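You operate a simulated robot arm through the tools that you are given. There is no shell and no other tool.

The job below is to be done with a simulated robot arm. You get a single attempt, and the scene is never put back.

JOB
Swap the docked cracked mould for the green one and bolt it.
Fine: the cracked one goes on the battens.

Only the result counts: the job must be done as asked and must still hold three seconds after the hand-in. Knocking over, shifting, dropping, spilling or breaking anything else fails it.

ROBOT AND FRAMES
A 7-joint arm with a two-finger parallel gripper, fixed in place. Base frame: the origin is at the foot of the arm, x ahead of it, y to its left, z up; the work surface is at about z = 86. Readings come in cm, rad, newtons and seconds.
With the tool pointing down near the work surface it reaches from about 10 to 64 cm from the base axis. Its first joint turns from -1.152 to 1.152 rad. Payload 1.57 kg.
Tool frame: the origin (TCP) lies between the finger pads and is the grasp point; the fingertips stand 3 cm ahead of it; z points along the fingers, y is the line along which they close. Largest opening 8 cm; finger width 1.7, thickness 1.2; the body of the gripper, 4 by 8.2 cm, starts 8 cm behind the TCP.
Orientation is that of the tool frame in the base frame, as a unit quaternion [w, x, y, z]. With the fingers straight down and closing along the base's y, the tool's x points along the base's -x, its y along +y and its z along -z.

CONTROLS
- The arm moves only by the tool jog_arm. Its arguments are lists of equal length, an entry for each row: "slide": the shift along the tool's x, y, z in cm, a list of three; "rot": the turn, a rotation vector about the tool's x, y, z in rad, a list of three. In form: {"slide": [[x, y, z], ...], "rot": [[rx, ry, rz], ...]}. A call has 1 to 20 rows; each row is the pose to reach, as a shift and turn from the pose commanded when the call began, along the tool's axes at that moment. "fingers" is the opening, from 0 (shut) to 1 (fully open), set as the call begins (left out, the last holds). A row lasts 0.2 s, in which the tool goes at most 5 cm and 0.15 rad; a call with a longer step from one row to the next is refused whole, and so is a gripper value outside its range. A pose out of reach is approached as far as the arm can. The call stops where the force on the tool passes 50 N (or 10 N more than at its start, if that is more) or the arm is blocked; 0.2 s more then pass. The fingers move at their own pace (about 7.2 cm/s each) and stop on an object; they squeeze with about 36 N. The grip force told is the motor's: it shows also when the fingers shut on nothing. Time passes only in rows, and 0.2 s behind the last, so rows that repeat a pose let the fingers close. The reply holds the time, the measured pose of the TCP, the force on the tool along the base axes, the opening and the grip force, in the units named above and with some noise, with the torque about the TCP (base axes, N m) and any sound that the robot's microphone picked up, and new pictures: "show" is both (left out), scene, wrist or none.
- Cameras (640 x 400 px; columns grow to the right, rows downward): "scene" is fixed at [6.48, 44.01, 142.72]; the picture's right is [-0.69, -0.73, 0.00], its down [-0.39, 0.37, -0.84] and it looks along [0.61, -0.58, -0.54] (base axes); focal length 350 px, centre (320, 200). "wrist" rides on the gripper at [7.2, -0.7, -12.2] in the tool frame; the picture's right is [0.09, 1.00, 0.00], its down [-0.84, 0.08, -0.54] and it looks along [-0.54, 0.05, 0.84] (tool axes); focal length 238 px, centre (320, 200).
- locate(camera, pixels): for up to 12 pixels [column, row] of the newest picture of that camera ("zoom" is the newest enlarged one), the place [x, y, z] in the base frame of the surface seen there, good to about 0.2 cm. It takes no simulated time.
- enlarge(camera, box): a new picture of the part [left, top, right, bottom] of that camera's present view, enlarged. It takes no simulated time.
- job_done(): hands the job in; it is judged then, once.

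Open the gripper and draw the arm clear of the work before you hand the job in, unless the task says otherwise.

The tools are called after "Call:" as name(argument=value, ...) on one line, values as JSON. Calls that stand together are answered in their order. jog_arm: Moves the arm, as the interface text tells. Its arguments: {"type":"object","properties":{"slide":{"type":"array"},"rot":{"type":"array"},"fingers":{"type":"number"},"show":{"type":"string","enum":["both","scene","wrist","none"]}},"required":["slide","rot"]} The other tools are called the same way: locate (camera, pixels) gives the place of the surface under pixels of a picture; enlarge (camera, box) takes an enlarged picture of a part of a camera's view; job_done () hands the job in.

At the start:

```text
time_s: 0.0
ee_pos: [42.33, -10.64, 114.65]
orientation: [0.0, 0.0, 1.0, 0.0]
contact_force: [-0.7, -0.4, 0.6]
torque: [0.03, 0.03, 0.01]
opening: 7.98
grasp_force: 0.0
```

scene: 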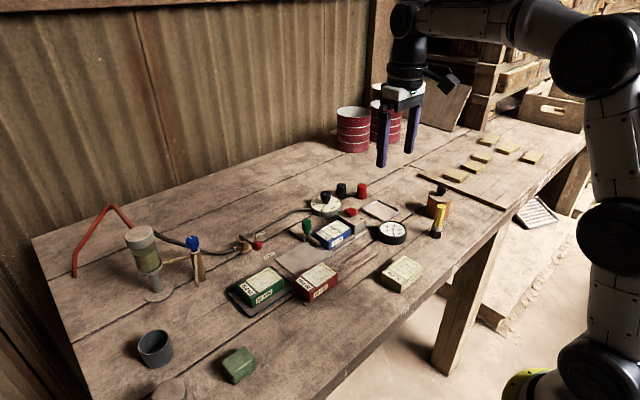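
wrist: 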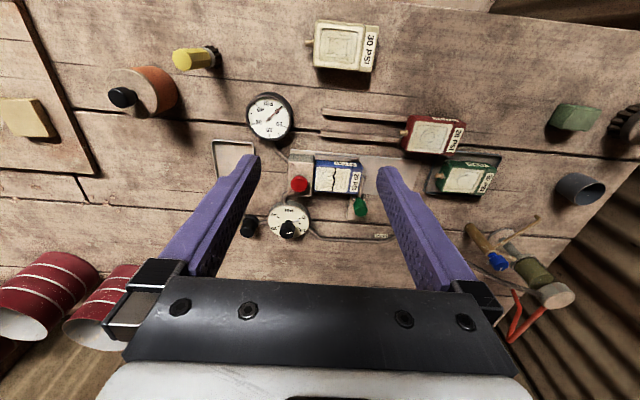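

I see a docked blue block near scene (335,235), with green (262,285), red (317,280) and pale (403,272) blocks around it. I'll enlarge the views to understand the fixture before moving.

Call:
enlarge(camera="scene", box=[220, 170, 460, 320])

Call:
enlarge(camera="wrist", box=[200, 80, 520, 280])

```text
2.67 times, centred on (340, 245) of scene
```

zoom: 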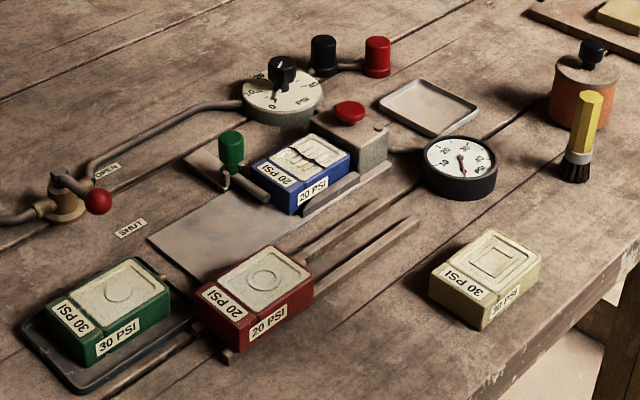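

```text
2.00 times, centred on (360, 180) of wrist
```

zoom: 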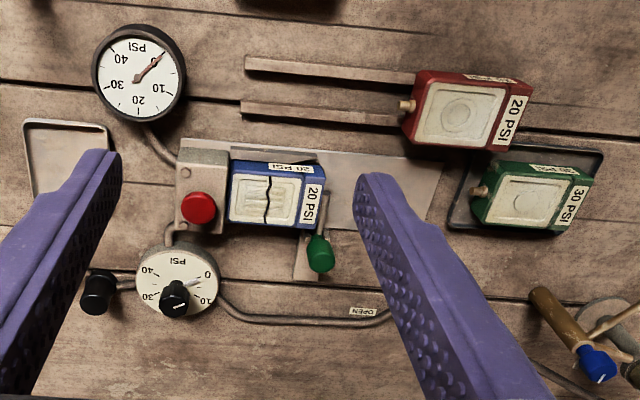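

The zoom shows a dock with a red button, a green bolt knob, a dial regulator, a gauge and a red-ball valve. I'll look closer at each.

Call:
enlarge(camera="scene", box=[290, 180, 410, 255])

Call:
enlarge(camera="scene", box=[220, 210, 320, 272])

Call:
enlarge(camera="scene", box=[370, 180, 470, 300])

Call:
enlarge(camera="scene", box=[220, 250, 380, 350])

Call:
enlarge(camera="wrist", box=[230, 80, 390, 180])

Call:
enlarge(camera="wrist", box=[230, 150, 400, 256])

```text
5.33 times, centred on (350, 218) of scene
```

zoom: 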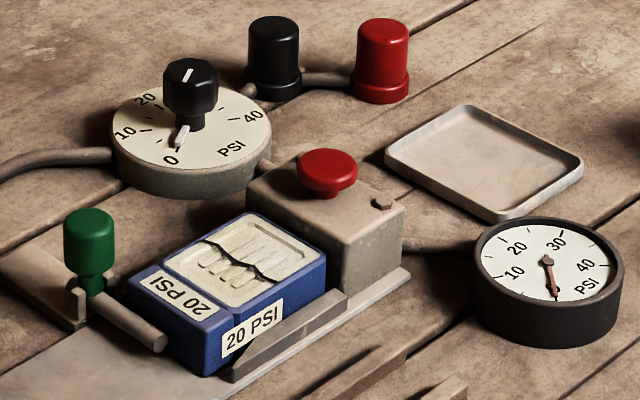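

```text
6.40 times, centred on (270, 241) of scene
```

zoom: 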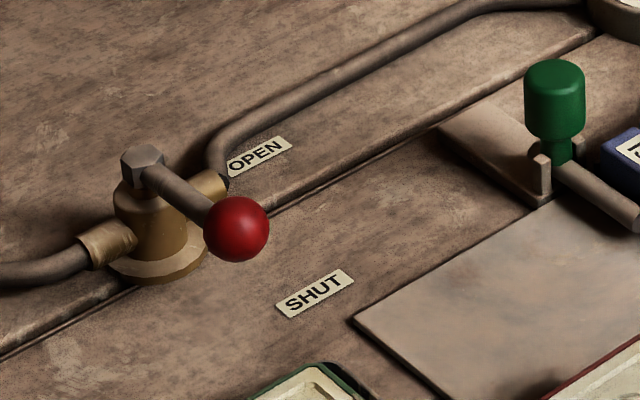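

```text
3.33 times, centred on (420, 240) of scene
```

zoom: 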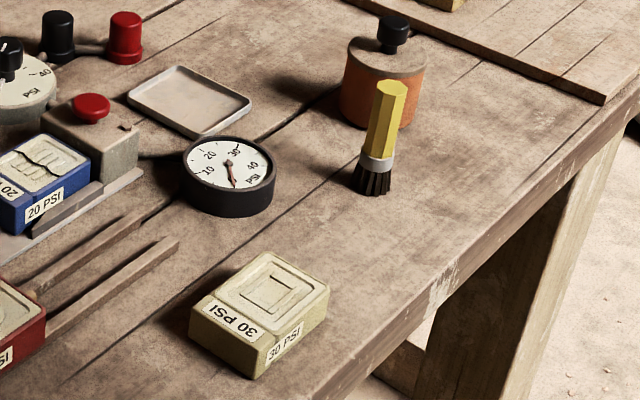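

```text
4.00 times, centred on (300, 300) of scene
```

zoom: 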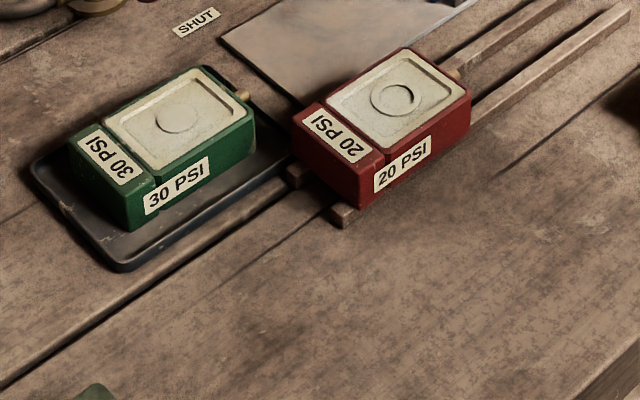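

```text
4.00 times, centred on (310, 130) of wrist
```

zoom: 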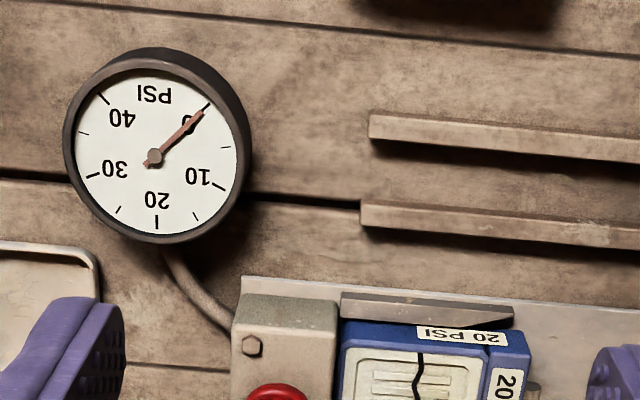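

```text
3.76 times, centred on (315, 203) of wrist
```

zoom: 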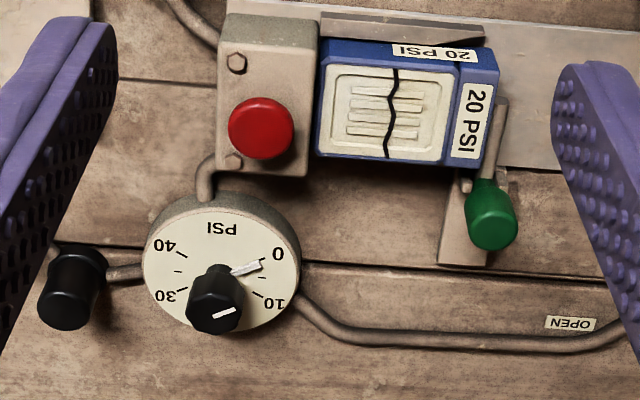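

Gauge and regulator both look to be at 0, and the bolt rod lies across the blue mould's +y end. I'll locate the key points in the scene camera.

Call:
enlarge(camera="scene", box=[290, 205, 370, 255])

Call:
locate(camera="scene", pixels=[[307, 223], [307, 234], [320, 245], [331, 249], [318, 232], [351, 224], [330, 219], [327, 230], [352, 211], [299, 235], [279, 258], [338, 226]])

Call:
locate(camera="wrist", pixels=[[316, 161], [360, 165], [358, 191], [316, 190], [328, 161], [343, 190], [360, 206], [357, 184], [361, 178], [350, 213], [300, 184], [338, 176]])

Call:
locate(camera="wrist", pixels=[[322, 112], [322, 134], [399, 122], [399, 140], [410, 117], [466, 124], [462, 154], [407, 148], [440, 190], [494, 169], [485, 193], [436, 186]])

```text
8.00 times, centred on (330, 230) of scene
```

zoom: 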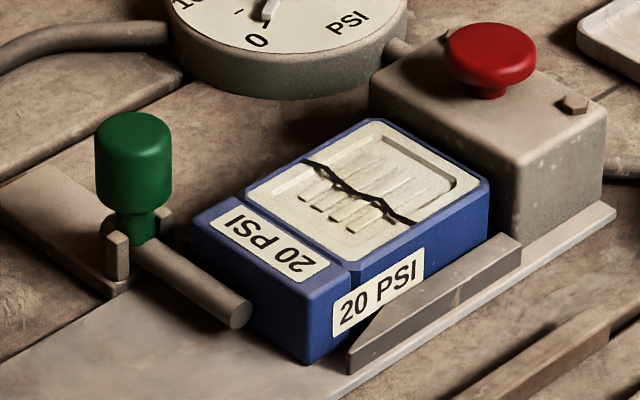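

```text
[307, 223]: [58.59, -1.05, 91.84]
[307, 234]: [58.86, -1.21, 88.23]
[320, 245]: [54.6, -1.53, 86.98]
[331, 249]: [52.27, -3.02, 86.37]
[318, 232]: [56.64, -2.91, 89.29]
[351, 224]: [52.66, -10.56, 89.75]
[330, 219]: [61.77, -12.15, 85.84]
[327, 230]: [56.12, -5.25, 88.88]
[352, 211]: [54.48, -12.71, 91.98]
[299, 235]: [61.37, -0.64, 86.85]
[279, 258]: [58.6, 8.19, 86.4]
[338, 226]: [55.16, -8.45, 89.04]
```

```text
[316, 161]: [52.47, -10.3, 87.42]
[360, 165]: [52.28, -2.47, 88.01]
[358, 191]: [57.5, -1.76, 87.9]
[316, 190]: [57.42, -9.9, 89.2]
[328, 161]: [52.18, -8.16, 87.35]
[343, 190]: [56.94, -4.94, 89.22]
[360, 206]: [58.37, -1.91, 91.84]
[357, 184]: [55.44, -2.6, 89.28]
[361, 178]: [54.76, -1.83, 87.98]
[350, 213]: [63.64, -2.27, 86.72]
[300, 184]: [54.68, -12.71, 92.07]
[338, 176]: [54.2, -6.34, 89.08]
```

```text
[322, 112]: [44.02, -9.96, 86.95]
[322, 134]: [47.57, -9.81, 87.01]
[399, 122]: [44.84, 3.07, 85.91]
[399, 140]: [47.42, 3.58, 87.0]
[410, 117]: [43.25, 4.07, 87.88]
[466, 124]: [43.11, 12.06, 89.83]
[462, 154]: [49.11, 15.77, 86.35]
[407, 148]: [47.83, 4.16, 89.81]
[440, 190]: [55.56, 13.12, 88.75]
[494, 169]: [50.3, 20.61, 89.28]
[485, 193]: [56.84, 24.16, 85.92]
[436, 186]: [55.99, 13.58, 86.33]
```

The bolt rod sits at about y=-1.7, z=88 with the green knob near (58.5,-1.5,92), flanked by two small posts. I'll move the wrist camera closer to view the bolt and dock.

Call:
jog_arm(slide=[[-2, 2.25, 2], [-4, 4.5, 4], [-6, 6.75, 6], [-8, 9, 8]], rot=[[0, 0, 0], [0, 0, 0], [0, 0, 0], [0, 0, 0]])

```text
time_s: 1.0
ee_pos: [50.26, -1.66, 106.49]
orientation: [-0.001, 0.0, 1.0, 0.0]
contact_force: [0.1, 0.3, -0.5]
torque: [-0.02, 0.01, -0.01]
opening: 8.0
grasp_force: 0.0
```

scene: 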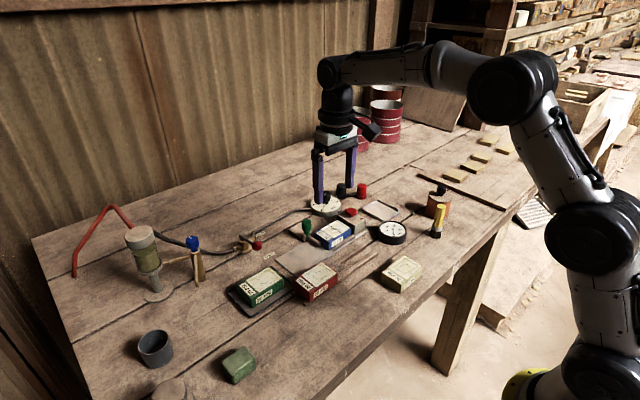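
wrist: 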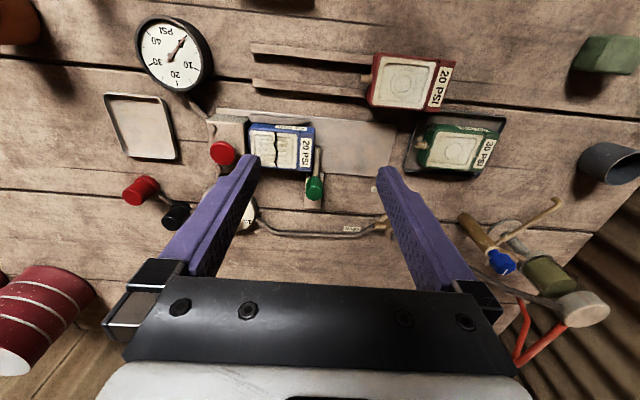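

The bolt is visible around (314,175). I'll enlarge that area and the moulds.

Call:
enlarge(camera="wrist", box=[240, 110, 352, 210])

Call:
enlarge(camera="wrist", box=[360, 40, 520, 190])

Call:
enlarge(camera="wrist", box=[80, 10, 280, 240])

Call:
enlarge(camera="wrist", box=[250, 190, 410, 250])

```text
4.00 times, centred on (296, 160) of wrist
```

zoom: 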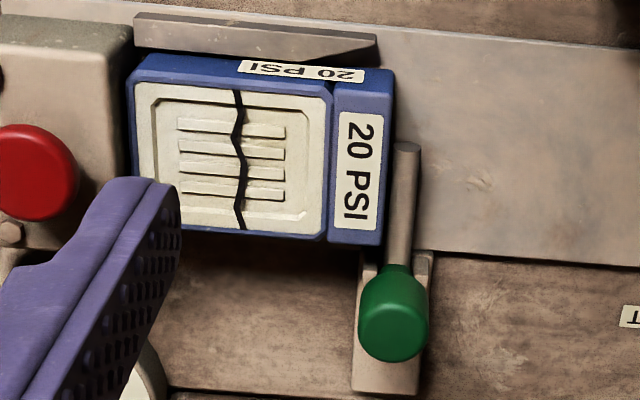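

```text
2.67 times, centred on (440, 115) of wrist
```

zoom: 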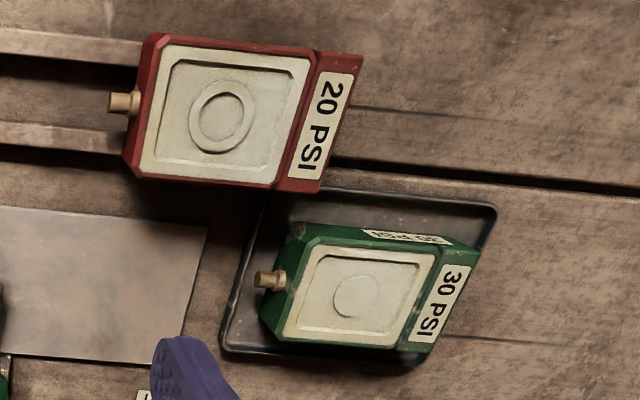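

```text
1.74 times, centred on (180, 125) of wrist
```

zoom: 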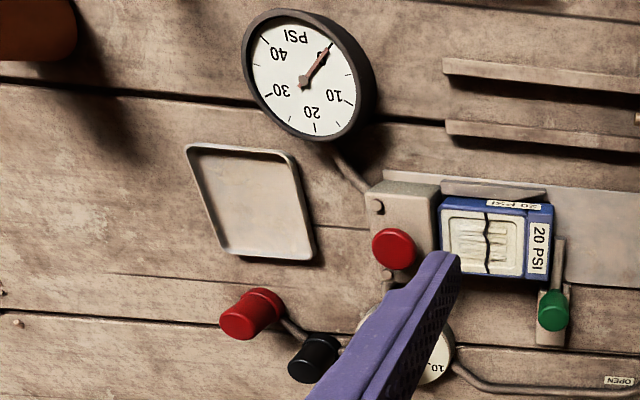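

```text
4.00 times, centred on (330, 220) of wrist
```

zoom: 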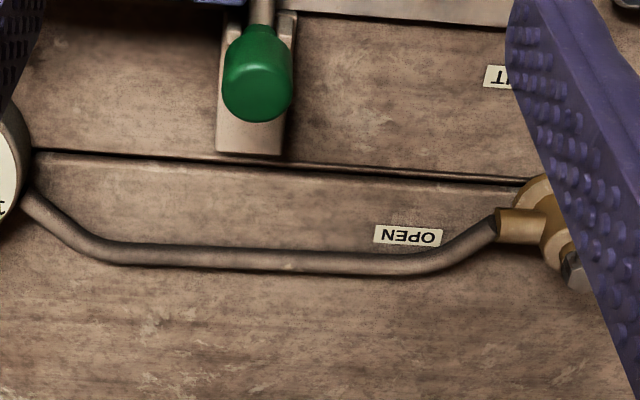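

The bolt looks like a rod sliding along x between two posts on a small plate. I'll locate precise knob, plate, valve handle, mould and tray points.

Call:
locate(camera="scene", pixels=[[242, 236], [258, 245], [250, 241], [268, 234], [269, 256], [307, 222], [302, 227], [312, 228], [306, 232], [303, 240], [292, 232], [311, 243]])

Call:
locate(camera="wrist", pixels=[[313, 193], [310, 180], [320, 180], [307, 206], [320, 207], [311, 147], [312, 165], [332, 175], [306, 168], [272, 168], [303, 130], [275, 130]])

Call:
enlarge(camera="wrist", box=[290, 140, 340, 215])

```text
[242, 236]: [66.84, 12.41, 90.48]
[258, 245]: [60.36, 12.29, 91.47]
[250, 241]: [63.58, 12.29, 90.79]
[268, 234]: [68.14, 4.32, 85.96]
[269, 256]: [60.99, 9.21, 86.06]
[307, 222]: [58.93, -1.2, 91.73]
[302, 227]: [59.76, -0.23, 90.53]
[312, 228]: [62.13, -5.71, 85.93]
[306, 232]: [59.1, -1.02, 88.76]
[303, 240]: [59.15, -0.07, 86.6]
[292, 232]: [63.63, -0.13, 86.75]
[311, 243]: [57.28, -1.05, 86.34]
```

```text
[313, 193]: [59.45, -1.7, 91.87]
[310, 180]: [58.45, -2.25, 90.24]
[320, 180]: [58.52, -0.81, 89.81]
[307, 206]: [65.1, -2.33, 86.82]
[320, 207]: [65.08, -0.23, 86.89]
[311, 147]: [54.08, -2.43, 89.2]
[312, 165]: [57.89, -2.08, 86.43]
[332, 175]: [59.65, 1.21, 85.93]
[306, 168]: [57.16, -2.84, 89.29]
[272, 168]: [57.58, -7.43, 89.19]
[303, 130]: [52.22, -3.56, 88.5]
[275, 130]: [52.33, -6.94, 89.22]
```

```text
5.33 times, centred on (315, 178) of wrist
```

zoom: 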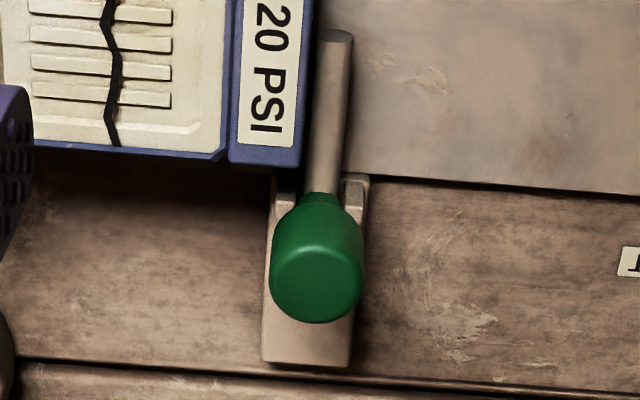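

The valve handle points to SHUT and the gauge reads 0, so I only need to work the bolt. Knob axis is about (59.4,-1.6), diameter about 2.3, top z 91.9; I'll hover over it.

Call:
jog_arm(slide=[[-3, 0, 3], [-6, 0, 6], [-9, 0.04, 8.65], [-9, 0.04, 8.65]], rot=[[0, 0, 0], [0, 0, 0], [0, 0, 0], [0, 0, 0]], fingers=0.65)

```text
time_s: 2.0
ee_pos: [59.11, -1.74, 97.95]
orientation: [0.0, 0.0, 1.0, 0.0]
contact_force: [0.1, 0.6, 0.5]
torque: [-0.02, -0.02, 0.05]
opening: 5.18
grasp_force: 0.1
```

scene: 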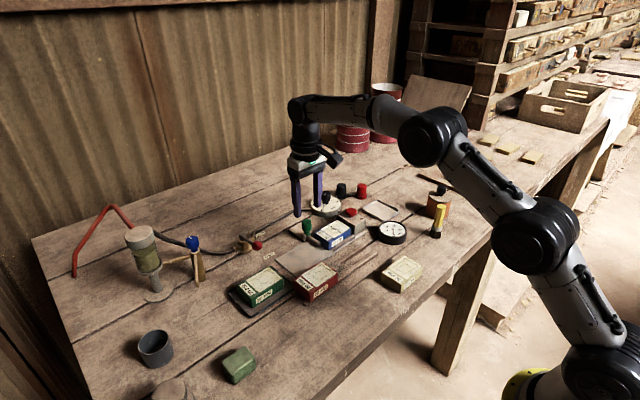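
wrist: 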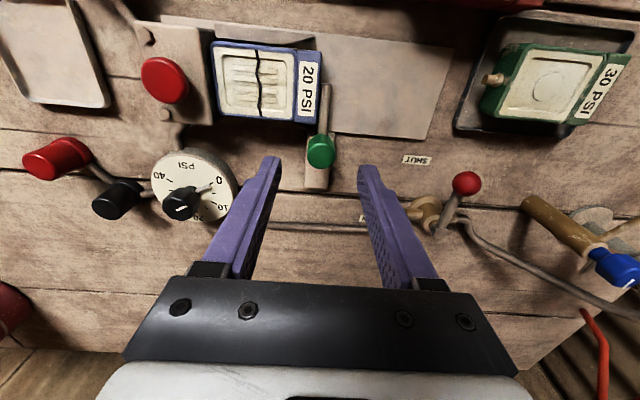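

Knob appears at wrist (320,152). I'll enlarge and re-locate it from this nearer view.

Call:
enlarge(camera="wrist", box=[260, 70, 380, 200])

Call:
locate(camera="wrist", pixels=[[320, 152], [309, 152], [332, 152], [320, 166], [320, 140], [326, 86], [312, 136], [329, 136], [307, 186], [327, 187], [320, 110], [305, 118]])

```text
3.08 times, centred on (320, 135) of wrist
```

zoom: 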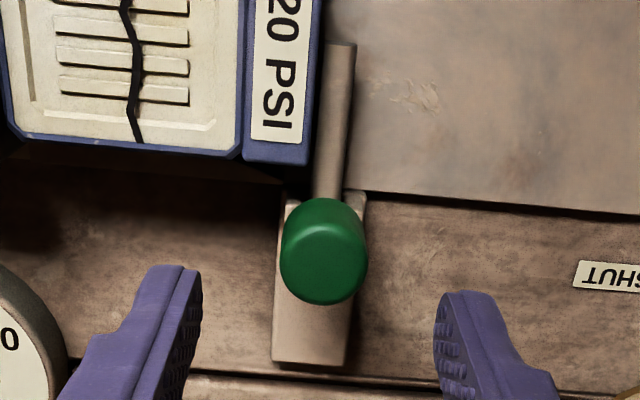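

```text
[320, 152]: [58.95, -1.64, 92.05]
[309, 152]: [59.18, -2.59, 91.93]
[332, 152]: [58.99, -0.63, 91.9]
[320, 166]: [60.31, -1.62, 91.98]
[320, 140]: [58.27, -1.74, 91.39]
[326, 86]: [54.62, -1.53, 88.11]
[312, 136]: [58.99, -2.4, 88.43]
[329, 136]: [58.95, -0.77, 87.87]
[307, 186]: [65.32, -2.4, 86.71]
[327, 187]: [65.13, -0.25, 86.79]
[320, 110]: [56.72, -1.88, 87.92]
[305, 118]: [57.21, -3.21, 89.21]
```

The knob is centred at about (59.35,-1.6) with top z 92 and posts at about z 88.4. I'll descend 5.7 cm (fingertips at ~89.3) and close on the knob.

Call:
jog_arm(slide=[[0, 0, 3], [0, 0, 5], [0, 0, 5.7], [0, 0, 5.7]], rot=[[0, 0, 0], [0, 0, 0], [0, 0, 0], [0, 0, 0]], fingers=0.65, show="wrist")

Call:
jog_arm(slide=[[0, 0, 0], [0, 0, 0], [0, 0, 0], [0, 0, 0]], rot=[[0, 0, 0], [0, 0, 0], [0, 0, 0], [0, 0, 0]], fingers=0)

```text
time_s: 3.0
ee_pos: [59.18, -1.79, 92.31]
orientation: [0.0, 0.0, 1.0, -0.001]
contact_force: [-0.1, -0.4, -0.1]
torque: [0.03, 0.02, 0.02]
opening: 5.2
grasp_force: 0.1
```

wrist: 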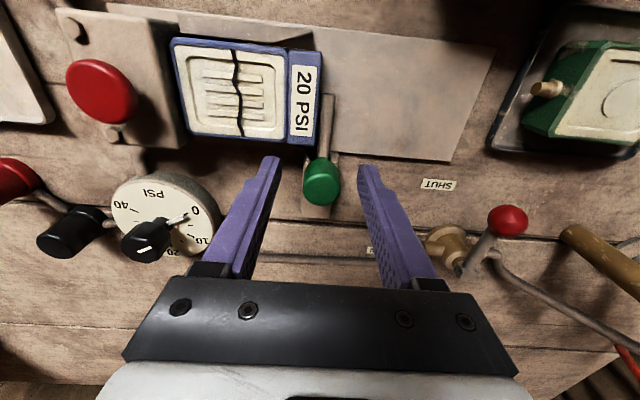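

```text
time_s: 4.0
ee_pos: [59.23, -1.58, 92.38]
orientation: [0.0, 0.0, 1.0, 0.001]
contact_force: [-0.7, 10.5, -1.2]
torque: [0.1, 0.0, 0.02]
opening: 2.29
grasp_force: 35.4
```

scene: 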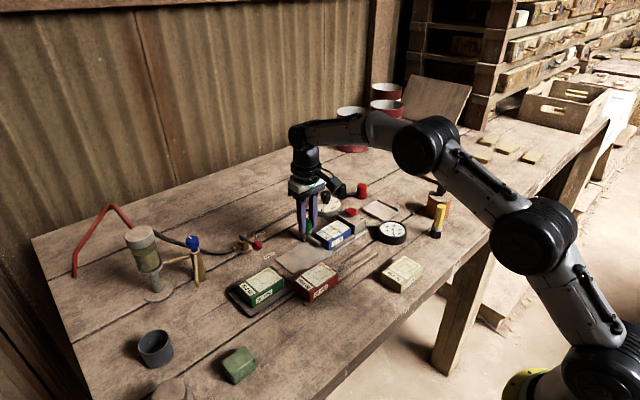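
wrist: 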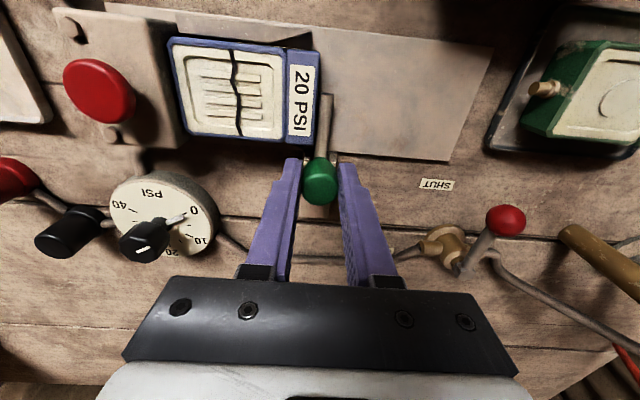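

The knob is gripped (2.29 cm opening). I'll pull it gently in +x in small steps.

Call:
jog_arm(slide=[[-0.4, 0, 0], [-0.8, 0, 0], [-1.2, 0, 0], [-1.6, 0, 0], [-2.0, 0, 0]], rot=[[0, 0, 0], [0, 0, 0], [0, 0, 0], [0, 0, 0], [0, 0, 0]], show="wrist")

```text
time_s: 5.2
ee_pos: [61.31, -1.69, 92.35]
orientation: [-0.001, 0.0, 1.0, 0.0]
contact_force: [-0.1, 11.8, -1.4]
torque: [0.22, 0.17, 0.04]
opening: 2.31
grasp_force: 35.5
```

wrist: 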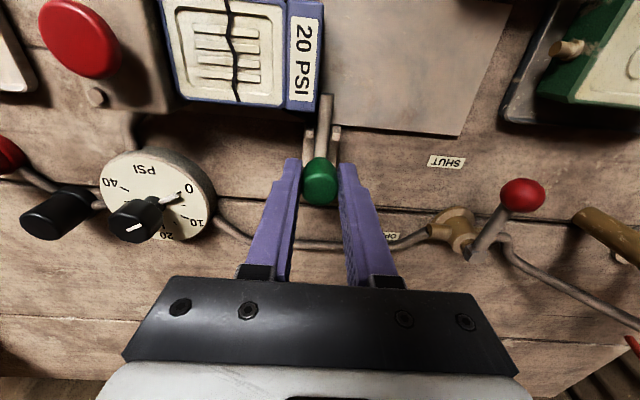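

The bolt slides freely; the rod tip is still overlapping the mould edge at (327,97). I'll pull further until clear.

Call:
jog_arm(slide=[[-0.4, 0, 0], [-0.8, 0, 0], [-1.2, 0, 0], [-1.6, 0, 0], [-2.0, 0, 0]], rot=[[0, 0, 0], [0, 0, 0], [0, 0, 0], [0, 0, 0], [0, 0, 0]], show="wrist")

```text
time_s: 6.4
ee_pos: [63.31, -1.59, 92.33]
orientation: [-0.003, 0.0, 1.0, 0.0]
contact_force: [-11.1, 8.2, -1.9]
torque: [0.13, -0.31, 0.02]
opening: 2.32
grasp_force: 35.4
```

wrist: 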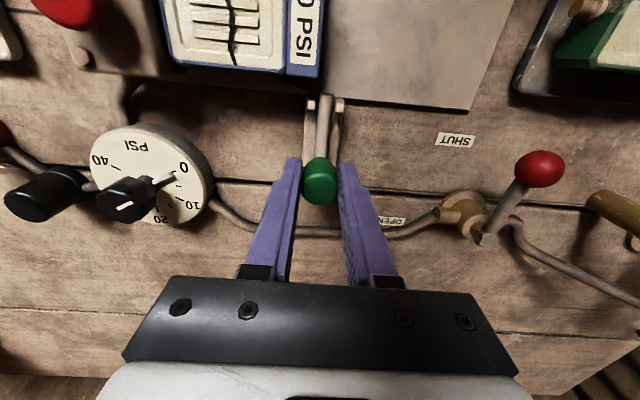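

The rod tip is now retracted to the posts at (325,97), with -11 N in x suggesting its end stop. I'll release and rise, checking that it stays.

Call:
jog_arm(slide=[[0, 0, 0], [0, 0, 0], [0, 0, 0], [0, 0, -3], [0, 0, -7]], rot=[[0, 0, 0], [0, 0, 0], [0, 0, 0], [0, 0, 0], [0, 0, 0]], fingers=0.65)

```text
time_s: 7.6
ee_pos: [63.34, -1.48, 99.33]
orientation: [-0.001, 0.0, 1.0, 0.0]
contact_force: [-0.1, -0.4, 0.2]
torque: [0.02, -0.02, 0.0]
opening: 5.21
grasp_force: 0.1
```

scene: 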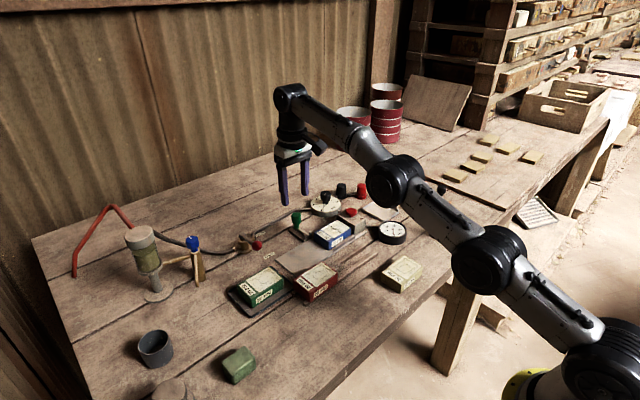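
wrist: 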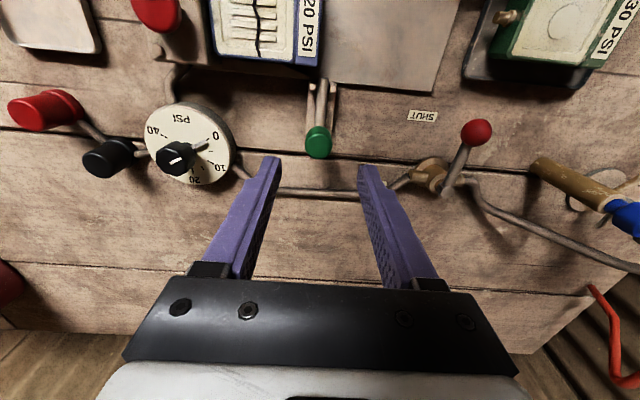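

The bolt stays retracted. Next I raise and turn the gripper by -90° about its z so the fingers close along x, moving over the blue mould at about (54.8,-6.3).

Call:
jog_arm(slide=[[0.8, -0.45, -0.1], [1.6, -0.9, -0.2], [2.4, -1.35, -0.3], [3.2, -1.8, -0.4], [4.0, -2.2, -0.5], [4.8, -2.6, -0.6], [5.6, -3.0, -0.65], [6.4, -3.4, -0.65], [7.2, -3.8, -0.65], [8.0, -4.3, -0.65], [8.5, -4.8, -0.65]], rot=[[0, 0, -0.1428], [0, 0, -0.2856], [0, 0, -0.4284], [0, 0, -0.5712], [0, 0, -0.714], [0, 0, -0.8568], [0, 0, -0.9996], [0, 0, -1.1424], [0, 0, -1.2852], [0, 0, -1.428], [0, 0, -1.5708]], fingers=1)

```text
time_s: 10.0
ee_pos: [54.96, -6.51, 99.95]
orientation: [0.0, 0.708, -0.707, 0.0]
contact_force: [0.0, 0.1, 0.4]
torque: [0.0, 0.03, 0.0]
opening: 7.99
grasp_force: 0.0
```

scene: 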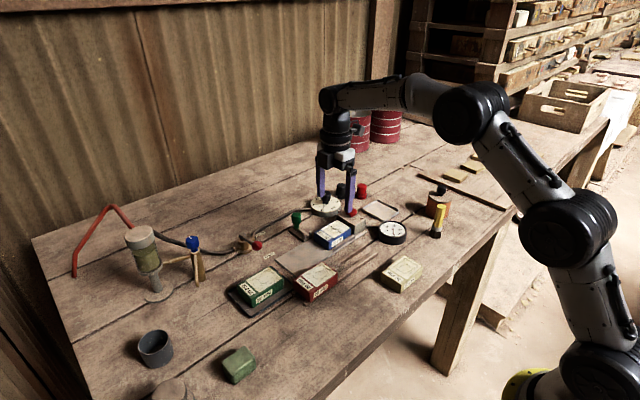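
wrist: 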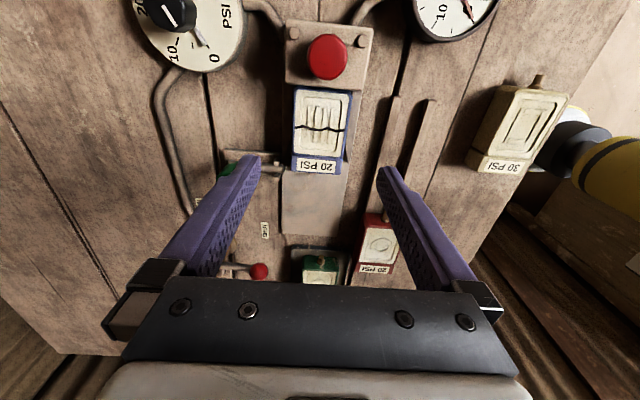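

The gripper now closes along x (tool x = base -y, tool y = base -x). I'll enlarge and locate the blue mould's edges from this view.

Call:
enlarge(camera="wrist", box=[260, 10, 400, 210])

Call:
locate(camera="wrist", pixels=[[297, 95], [352, 93], [294, 155], [345, 157], [294, 168], [342, 171], [320, 90], [320, 157], [347, 180], [352, 130], [288, 130], [327, 57]])

```text
2.00 times, centred on (330, 110) of wrist
```

zoom: 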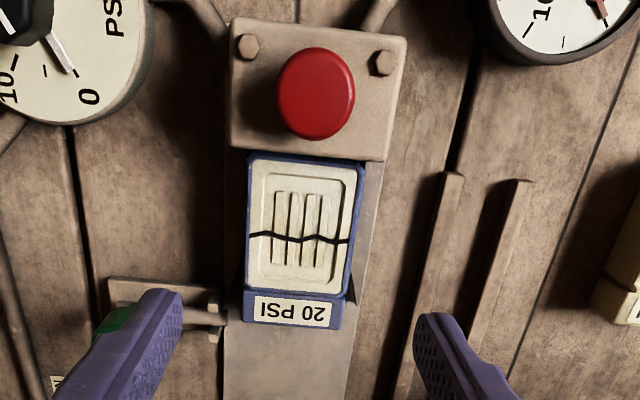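

```text
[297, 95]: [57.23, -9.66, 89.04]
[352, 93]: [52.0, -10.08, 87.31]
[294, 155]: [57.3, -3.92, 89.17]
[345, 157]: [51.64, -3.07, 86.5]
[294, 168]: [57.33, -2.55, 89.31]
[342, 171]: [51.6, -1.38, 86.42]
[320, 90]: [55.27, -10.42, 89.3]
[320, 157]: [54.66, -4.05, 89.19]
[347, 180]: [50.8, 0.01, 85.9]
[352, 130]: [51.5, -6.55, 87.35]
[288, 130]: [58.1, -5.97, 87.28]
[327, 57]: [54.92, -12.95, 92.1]
```

There seems to be a rail on the +x side too (288,130 → z 87.3). I'll sample the rails and mould corners more carefully.

Call:
enlarge(camera="wrist", box=[270, 80, 370, 180])

Call:
locate(camera="wrist", pixels=[[290, 110], [288, 120], [286, 140], [286, 150], [284, 130], [282, 140], [350, 110], [350, 120], [350, 140], [348, 150], [354, 120], [292, 130]])

```text
4.00 times, centred on (320, 130) of wrist
```

zoom: 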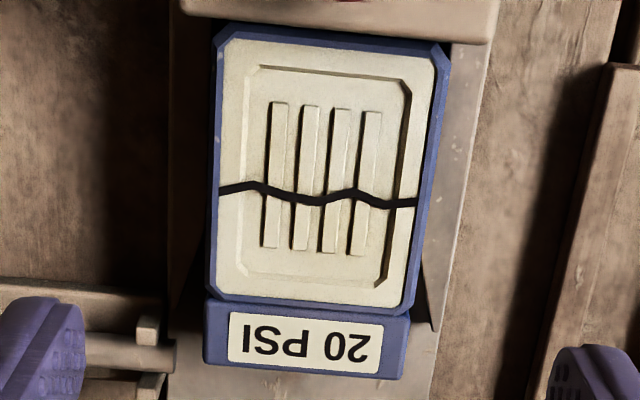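

```text
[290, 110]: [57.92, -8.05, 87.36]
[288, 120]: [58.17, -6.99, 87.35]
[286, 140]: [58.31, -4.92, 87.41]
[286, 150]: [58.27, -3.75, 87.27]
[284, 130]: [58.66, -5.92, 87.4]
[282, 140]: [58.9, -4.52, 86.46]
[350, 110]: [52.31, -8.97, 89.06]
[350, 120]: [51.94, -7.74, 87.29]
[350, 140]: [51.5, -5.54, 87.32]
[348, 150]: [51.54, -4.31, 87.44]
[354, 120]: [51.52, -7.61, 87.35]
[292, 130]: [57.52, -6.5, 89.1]
```

Rails flank the mould on both sides with tops at z≈87.35; mould spans x≈52.2–57.6, y≈-10.5…-2.5, top 89.2. I'll lower so fingertips end at ~87.7, just above the rails.

Call:
jog_arm(slide=[[0, 0, 3], [0, 0, 6], [0, 0, 8], [0, 0, 9], [0, 0, 9.25], [0, 0, 9.25]], rot=[[0, 0, 0], [0, 0, 0], [0, 0, 0], [0, 0, 0], [0, 0, 0], [0, 0, 0]], fingers=1)

```text
time_s: 11.4
ee_pos: [54.83, -6.45, 90.76]
orientation: [0.0, 0.707, -0.707, 0.0]
contact_force: [-0.6, -0.4, -0.2]
torque: [0.01, -0.04, -0.03]
opening: 7.97
grasp_force: 0.1
```

scene: 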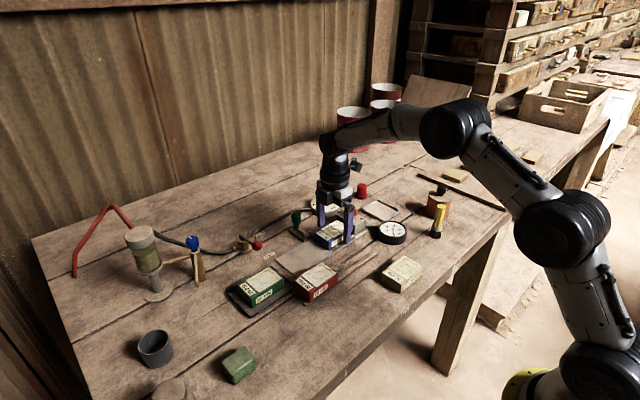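
wrist: 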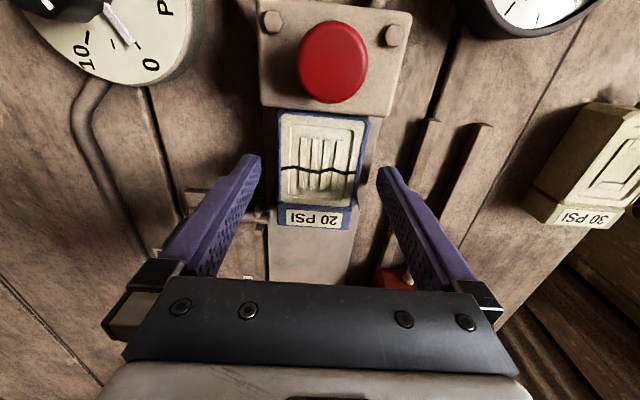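

Fingers straddle the blue mould at scene (335,225) without contact. I'll close the grip.

Call:
jog_arm(slide=[[0, 0, 0], [0, 0, 0], [0, 0, 0], [0, 0, 0]], rot=[[0, 0, 0], [0, 0, 0], [0, 0, 0], [0, 0, 0]], fingers=0)

```text
time_s: 12.4
ee_pos: [54.84, -6.45, 90.73]
orientation: [0.0, -0.707, 0.707, 0.0]
contact_force: [1.2, -0.7, 0.3]
torque: [-0.09, -0.07, 0.05]
opening: 5.36
grasp_force: 36.1
```

scene: 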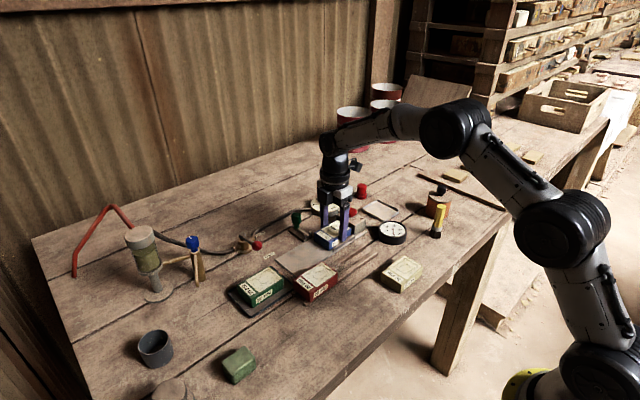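
wrist: 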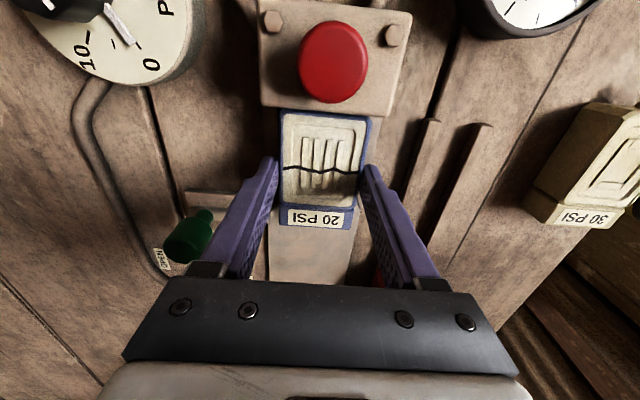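

Gripped at 5.36 cm, nearly zero lateral force, so docked centre x≈54.84. I'll record where the mould's ends are now for reference before pulling.

Call:
enlarge(camera="wrist", box=[250, 80, 390, 240])

Call:
locate(camera="wrist", pixels=[[300, 109], [345, 113], [325, 116], [290, 207], [318, 209], [345, 211], [290, 228], [318, 230], [335, 102], [315, 206], [322, 160], [349, 203]])

```text
2.50 times, centred on (320, 160) of wrist
```

zoom: 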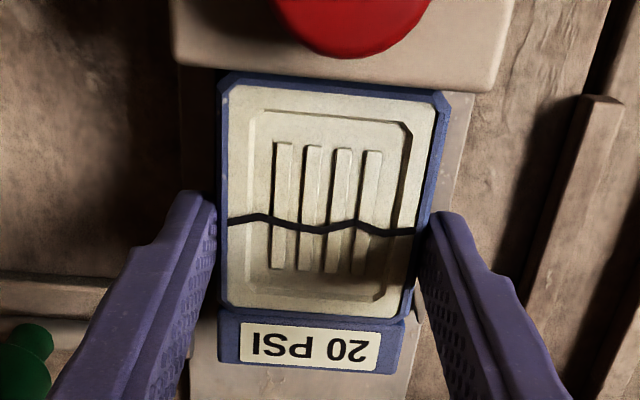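

```text
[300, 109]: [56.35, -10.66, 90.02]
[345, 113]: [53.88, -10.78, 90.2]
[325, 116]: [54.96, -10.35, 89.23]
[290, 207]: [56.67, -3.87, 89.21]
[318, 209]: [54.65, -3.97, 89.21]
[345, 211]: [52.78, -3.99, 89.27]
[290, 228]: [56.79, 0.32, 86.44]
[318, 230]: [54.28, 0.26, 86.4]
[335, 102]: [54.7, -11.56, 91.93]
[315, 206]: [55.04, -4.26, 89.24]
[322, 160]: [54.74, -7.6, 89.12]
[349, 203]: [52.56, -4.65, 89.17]
```

Reference: seam of mould at wrist row ~206 with TCP y=-6.45. Now pull straight out in +y slowly.

Call:
jog_arm(slide=[[-0.3, 0, 0], [-0.6, 0, 0], [-0.9, 0, 0], [-1.2, 0, 0], [-1.5, 0, 0], [-1.8, 0, 0], [-2.1, 0, 0], [-2.4, 0, 0]], rot=[[0, 0, 0], [0, 0, 0], [0, 0, 0], [0, 0, 0], [0, 0, 0], [0, 0, 0], [0, 0, 0], [0, 0, 0]])

```text
time_s: 14.2
ee_pos: [54.82, -4.03, 90.85]
orientation: [0.0, -0.707, 0.707, 0.0]
contact_force: [0.7, -1.1, 2.5]
torque: [0.06, 0.12, 0.07]
opening: 5.36
grasp_force: 36.1
```

scene: 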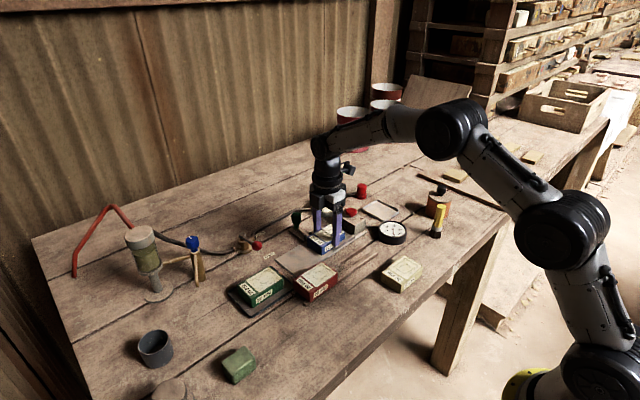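
wrist: 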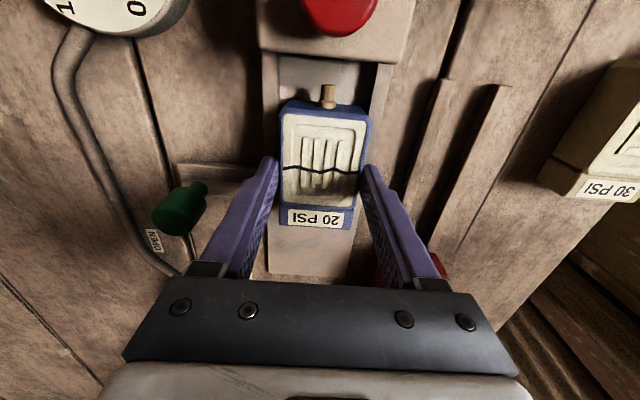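

The mould came out; its nipple at (327,93) is clear of the dock edge at row ~60. Now lift it straight up.

Call:
jog_arm(slide=[[0, 0, -0.5], [0, 0, -1], [0, 0, -2], [0, 0, -4], [0, 0, -7], [0, 0, -9]], rot=[[0, 0, 0], [0, 0, 0], [0, 0, 0], [0, 0, 0], [0, 0, 0], [0, 0, 0]])

```text
time_s: 15.6
ee_pos: [54.9, -4.02, 99.68]
orientation: [0.0, -0.707, 0.707, 0.0]
contact_force: [-0.4, -0.2, -2.5]
torque: [0.03, 0.03, 0.02]
opening: 5.36
grasp_force: 35.7
```

scene: 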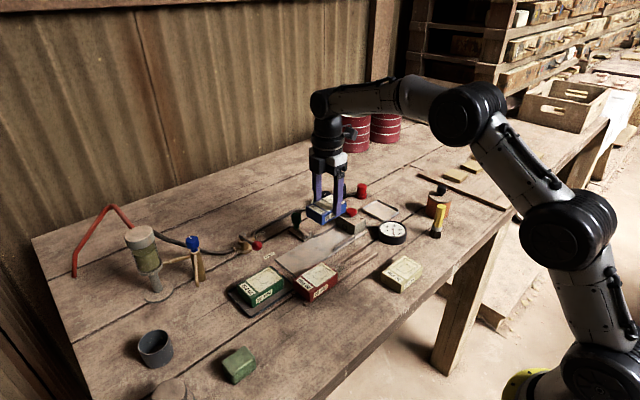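
wrist: 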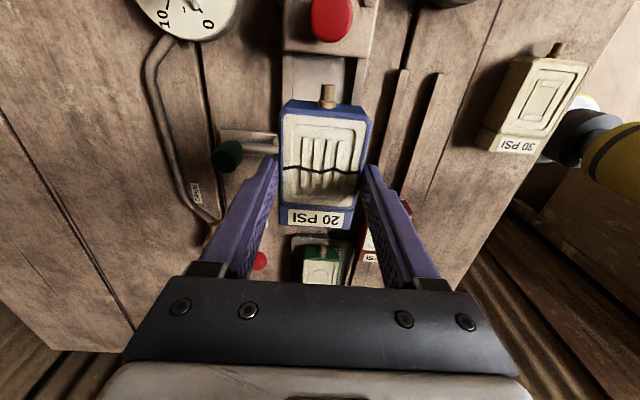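

The mould is held (weight ~2.5 N). Next, measure the battens' free stretch and the red mould in both views.

Call:
enlarge(camera="scene", box=[300, 220, 420, 310])

Call:
enlarge(camera="wrist", box=[360, 50, 480, 200])

Call:
locate(camera="wrist", pixels=[[405, 72], [440, 76], [401, 90], [434, 95], [396, 110], [431, 115], [391, 130], [424, 135], [385, 150], [418, 155], [413, 180], [395, 95]])

```text
4.44 times, centred on (360, 265) of scene
```

zoom: 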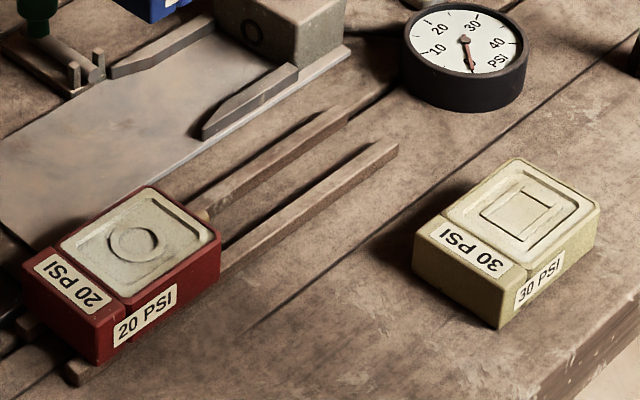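

```text
2.67 times, centred on (420, 125) of wrist
```

zoom: 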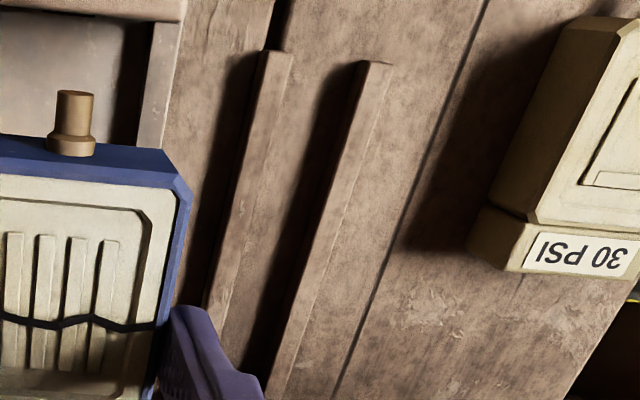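

```text
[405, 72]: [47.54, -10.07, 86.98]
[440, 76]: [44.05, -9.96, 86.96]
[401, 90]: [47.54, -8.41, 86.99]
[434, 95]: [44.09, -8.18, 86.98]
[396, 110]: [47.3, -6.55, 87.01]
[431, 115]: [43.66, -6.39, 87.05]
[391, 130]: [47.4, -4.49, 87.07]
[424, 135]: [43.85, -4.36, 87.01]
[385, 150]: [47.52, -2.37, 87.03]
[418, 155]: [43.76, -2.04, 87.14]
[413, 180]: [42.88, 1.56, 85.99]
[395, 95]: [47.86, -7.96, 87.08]
```

Battens run at x≈43.85 and 47.5, tops z=87.0, y from -10.3; red mould begins near y≈4. I'll carry the blue mould over to (45.65,-4.2) and lower to just above the battens.

Call:
jog_arm(slide=[[0, 3, 0], [0.1, 6, 0], [0.2, 9.2, 0], [0.2, 9.2, 3], [0.2, 9.2, 5.5], [0.2, 9.2, 7.2], [0.2, 9.2, 7.2]], rot=[[0, 0, 0], [0, 0, 0], [0, 0, 0], [0, 0, 0], [0, 0, 0], [0, 0, 0], [0, 0, 0]])

```text
time_s: 17.2
ee_pos: [45.65, -4.09, 92.54]
orientation: [0.0, 0.707, -0.707, 0.001]
contact_force: [0.4, -0.1, -3.8]
torque: [-0.02, 0.03, 0.01]
opening: 5.36
grasp_force: 35.8
```

scene: 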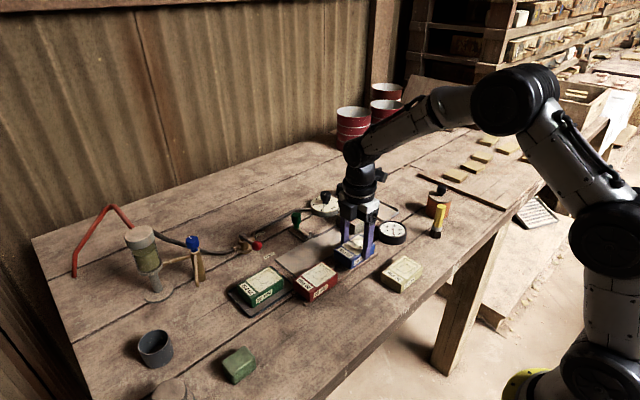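
wrist: 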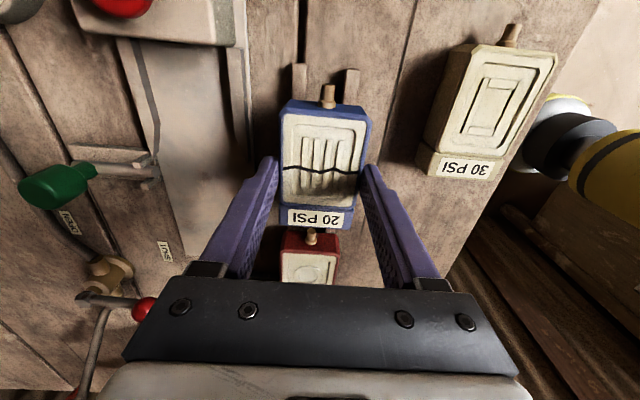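

The mould is centred over the battens (ends at (298,68) and (350,73)). Lower in small steps until it touches.

Call:
jog_arm(slide=[[0, 0, 0.4], [0, 0, 0.8], [0, 0, 1.0], [0, 0, 1.15], [0, 0, 1.25]], rot=[[0, 0, 0], [0, 0, 0], [0, 0, 0], [0, 0, 0], [0, 0, 0]])

```text
time_s: 18.4
ee_pos: [45.69, -4.18, 91.42]
orientation: [0.001, -0.707, 0.707, 0.0]
contact_force: [-2.1, 1.3, 1.5]
torque: [-0.12, 0.16, -0.08]
opening: 5.34
grasp_force: 36.4
```

scene: 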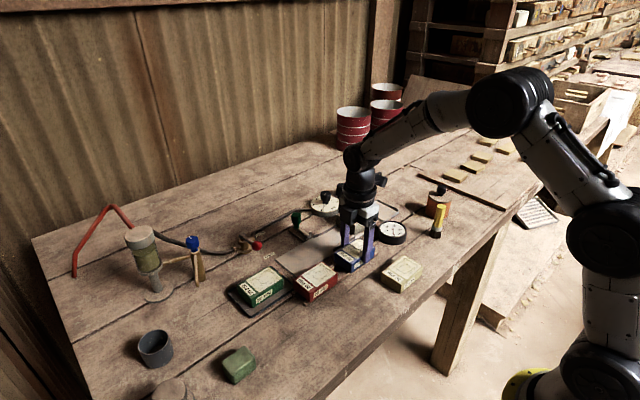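
wrist: 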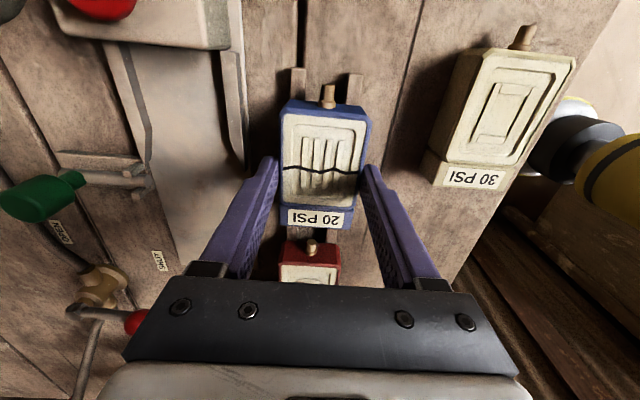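

Vertical force went from about -3 to +1.5 N, so the mould rests on the battens. Release and lift straight up.

Call:
jog_arm(slide=[[0, 0, 0], [0, 0, 0], [0, 0, 0], [0, 0, -2], [0, 0, -5], [0, 0, -9]], rot=[[0, 0, 0], [0, 0, 0], [0, 0, 0], [0, 0, 0], [0, 0, 0], [0, 0, 0]], fingers=0.9)

```text
time_s: 19.8
ee_pos: [45.58, -4.49, 100.42]
orientation: [-0.001, 0.707, -0.707, -0.001]
contact_force: [1.2, -1.6, -0.3]
torque: [0.02, -0.01, 0.01]
opening: 7.2
grasp_force: 0.1
```

scene: 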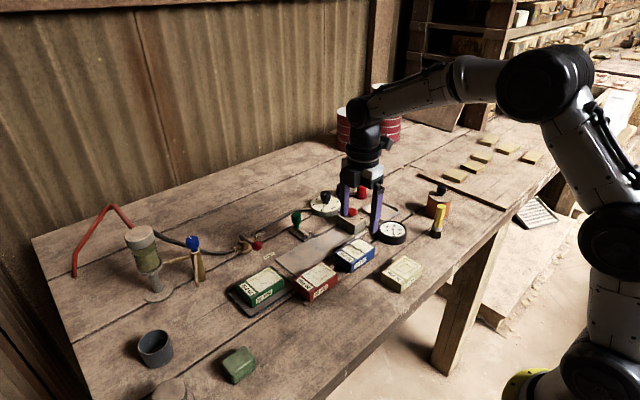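
wrist: 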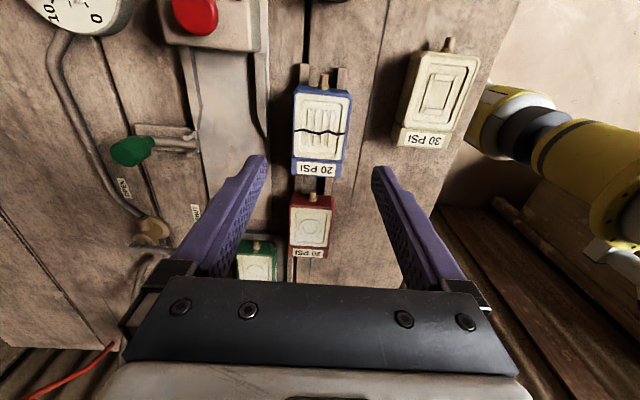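

Blue sits on both battens (wrist (320,130)). Now move over the green mould near (53,17), staying high.

Call:
jog_arm(slide=[[-4, -1.4, -0.5], [-8, -2.8, -1], [-12, -4.2, -1], [-16, -5.6, -1], [-20, -7, -1], [-21.4, -7.4, -1], [-21.4, -7.4, -1]], rot=[[0, 0, 0], [0, 0, 0], [0, 0, 0], [0, 0, 0], [0, 0, 0], [0, 0, 0], [0, 0, 0]], fingers=1)

```text
time_s: 21.4
ee_pos: [53.06, 17.22, 101.39]
orientation: [-0.001, 0.708, -0.707, 0.0]
contact_force: [-0.5, -0.4, 0.3]
torque: [0.03, 0.01, -0.01]
opening: 8.01
grasp_force: 0.0
```

scene: 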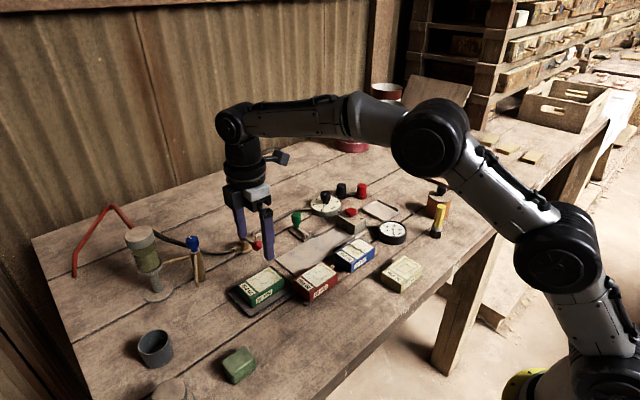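
wrist: 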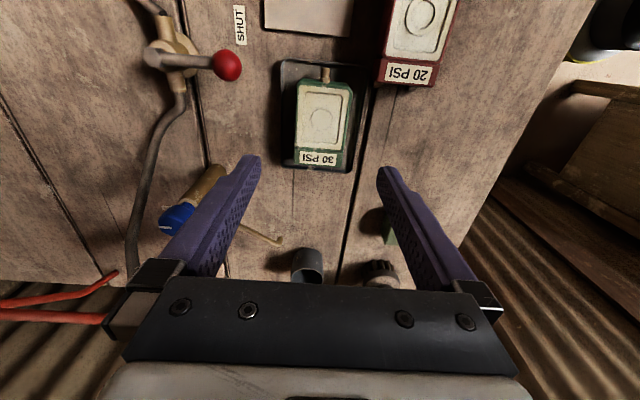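

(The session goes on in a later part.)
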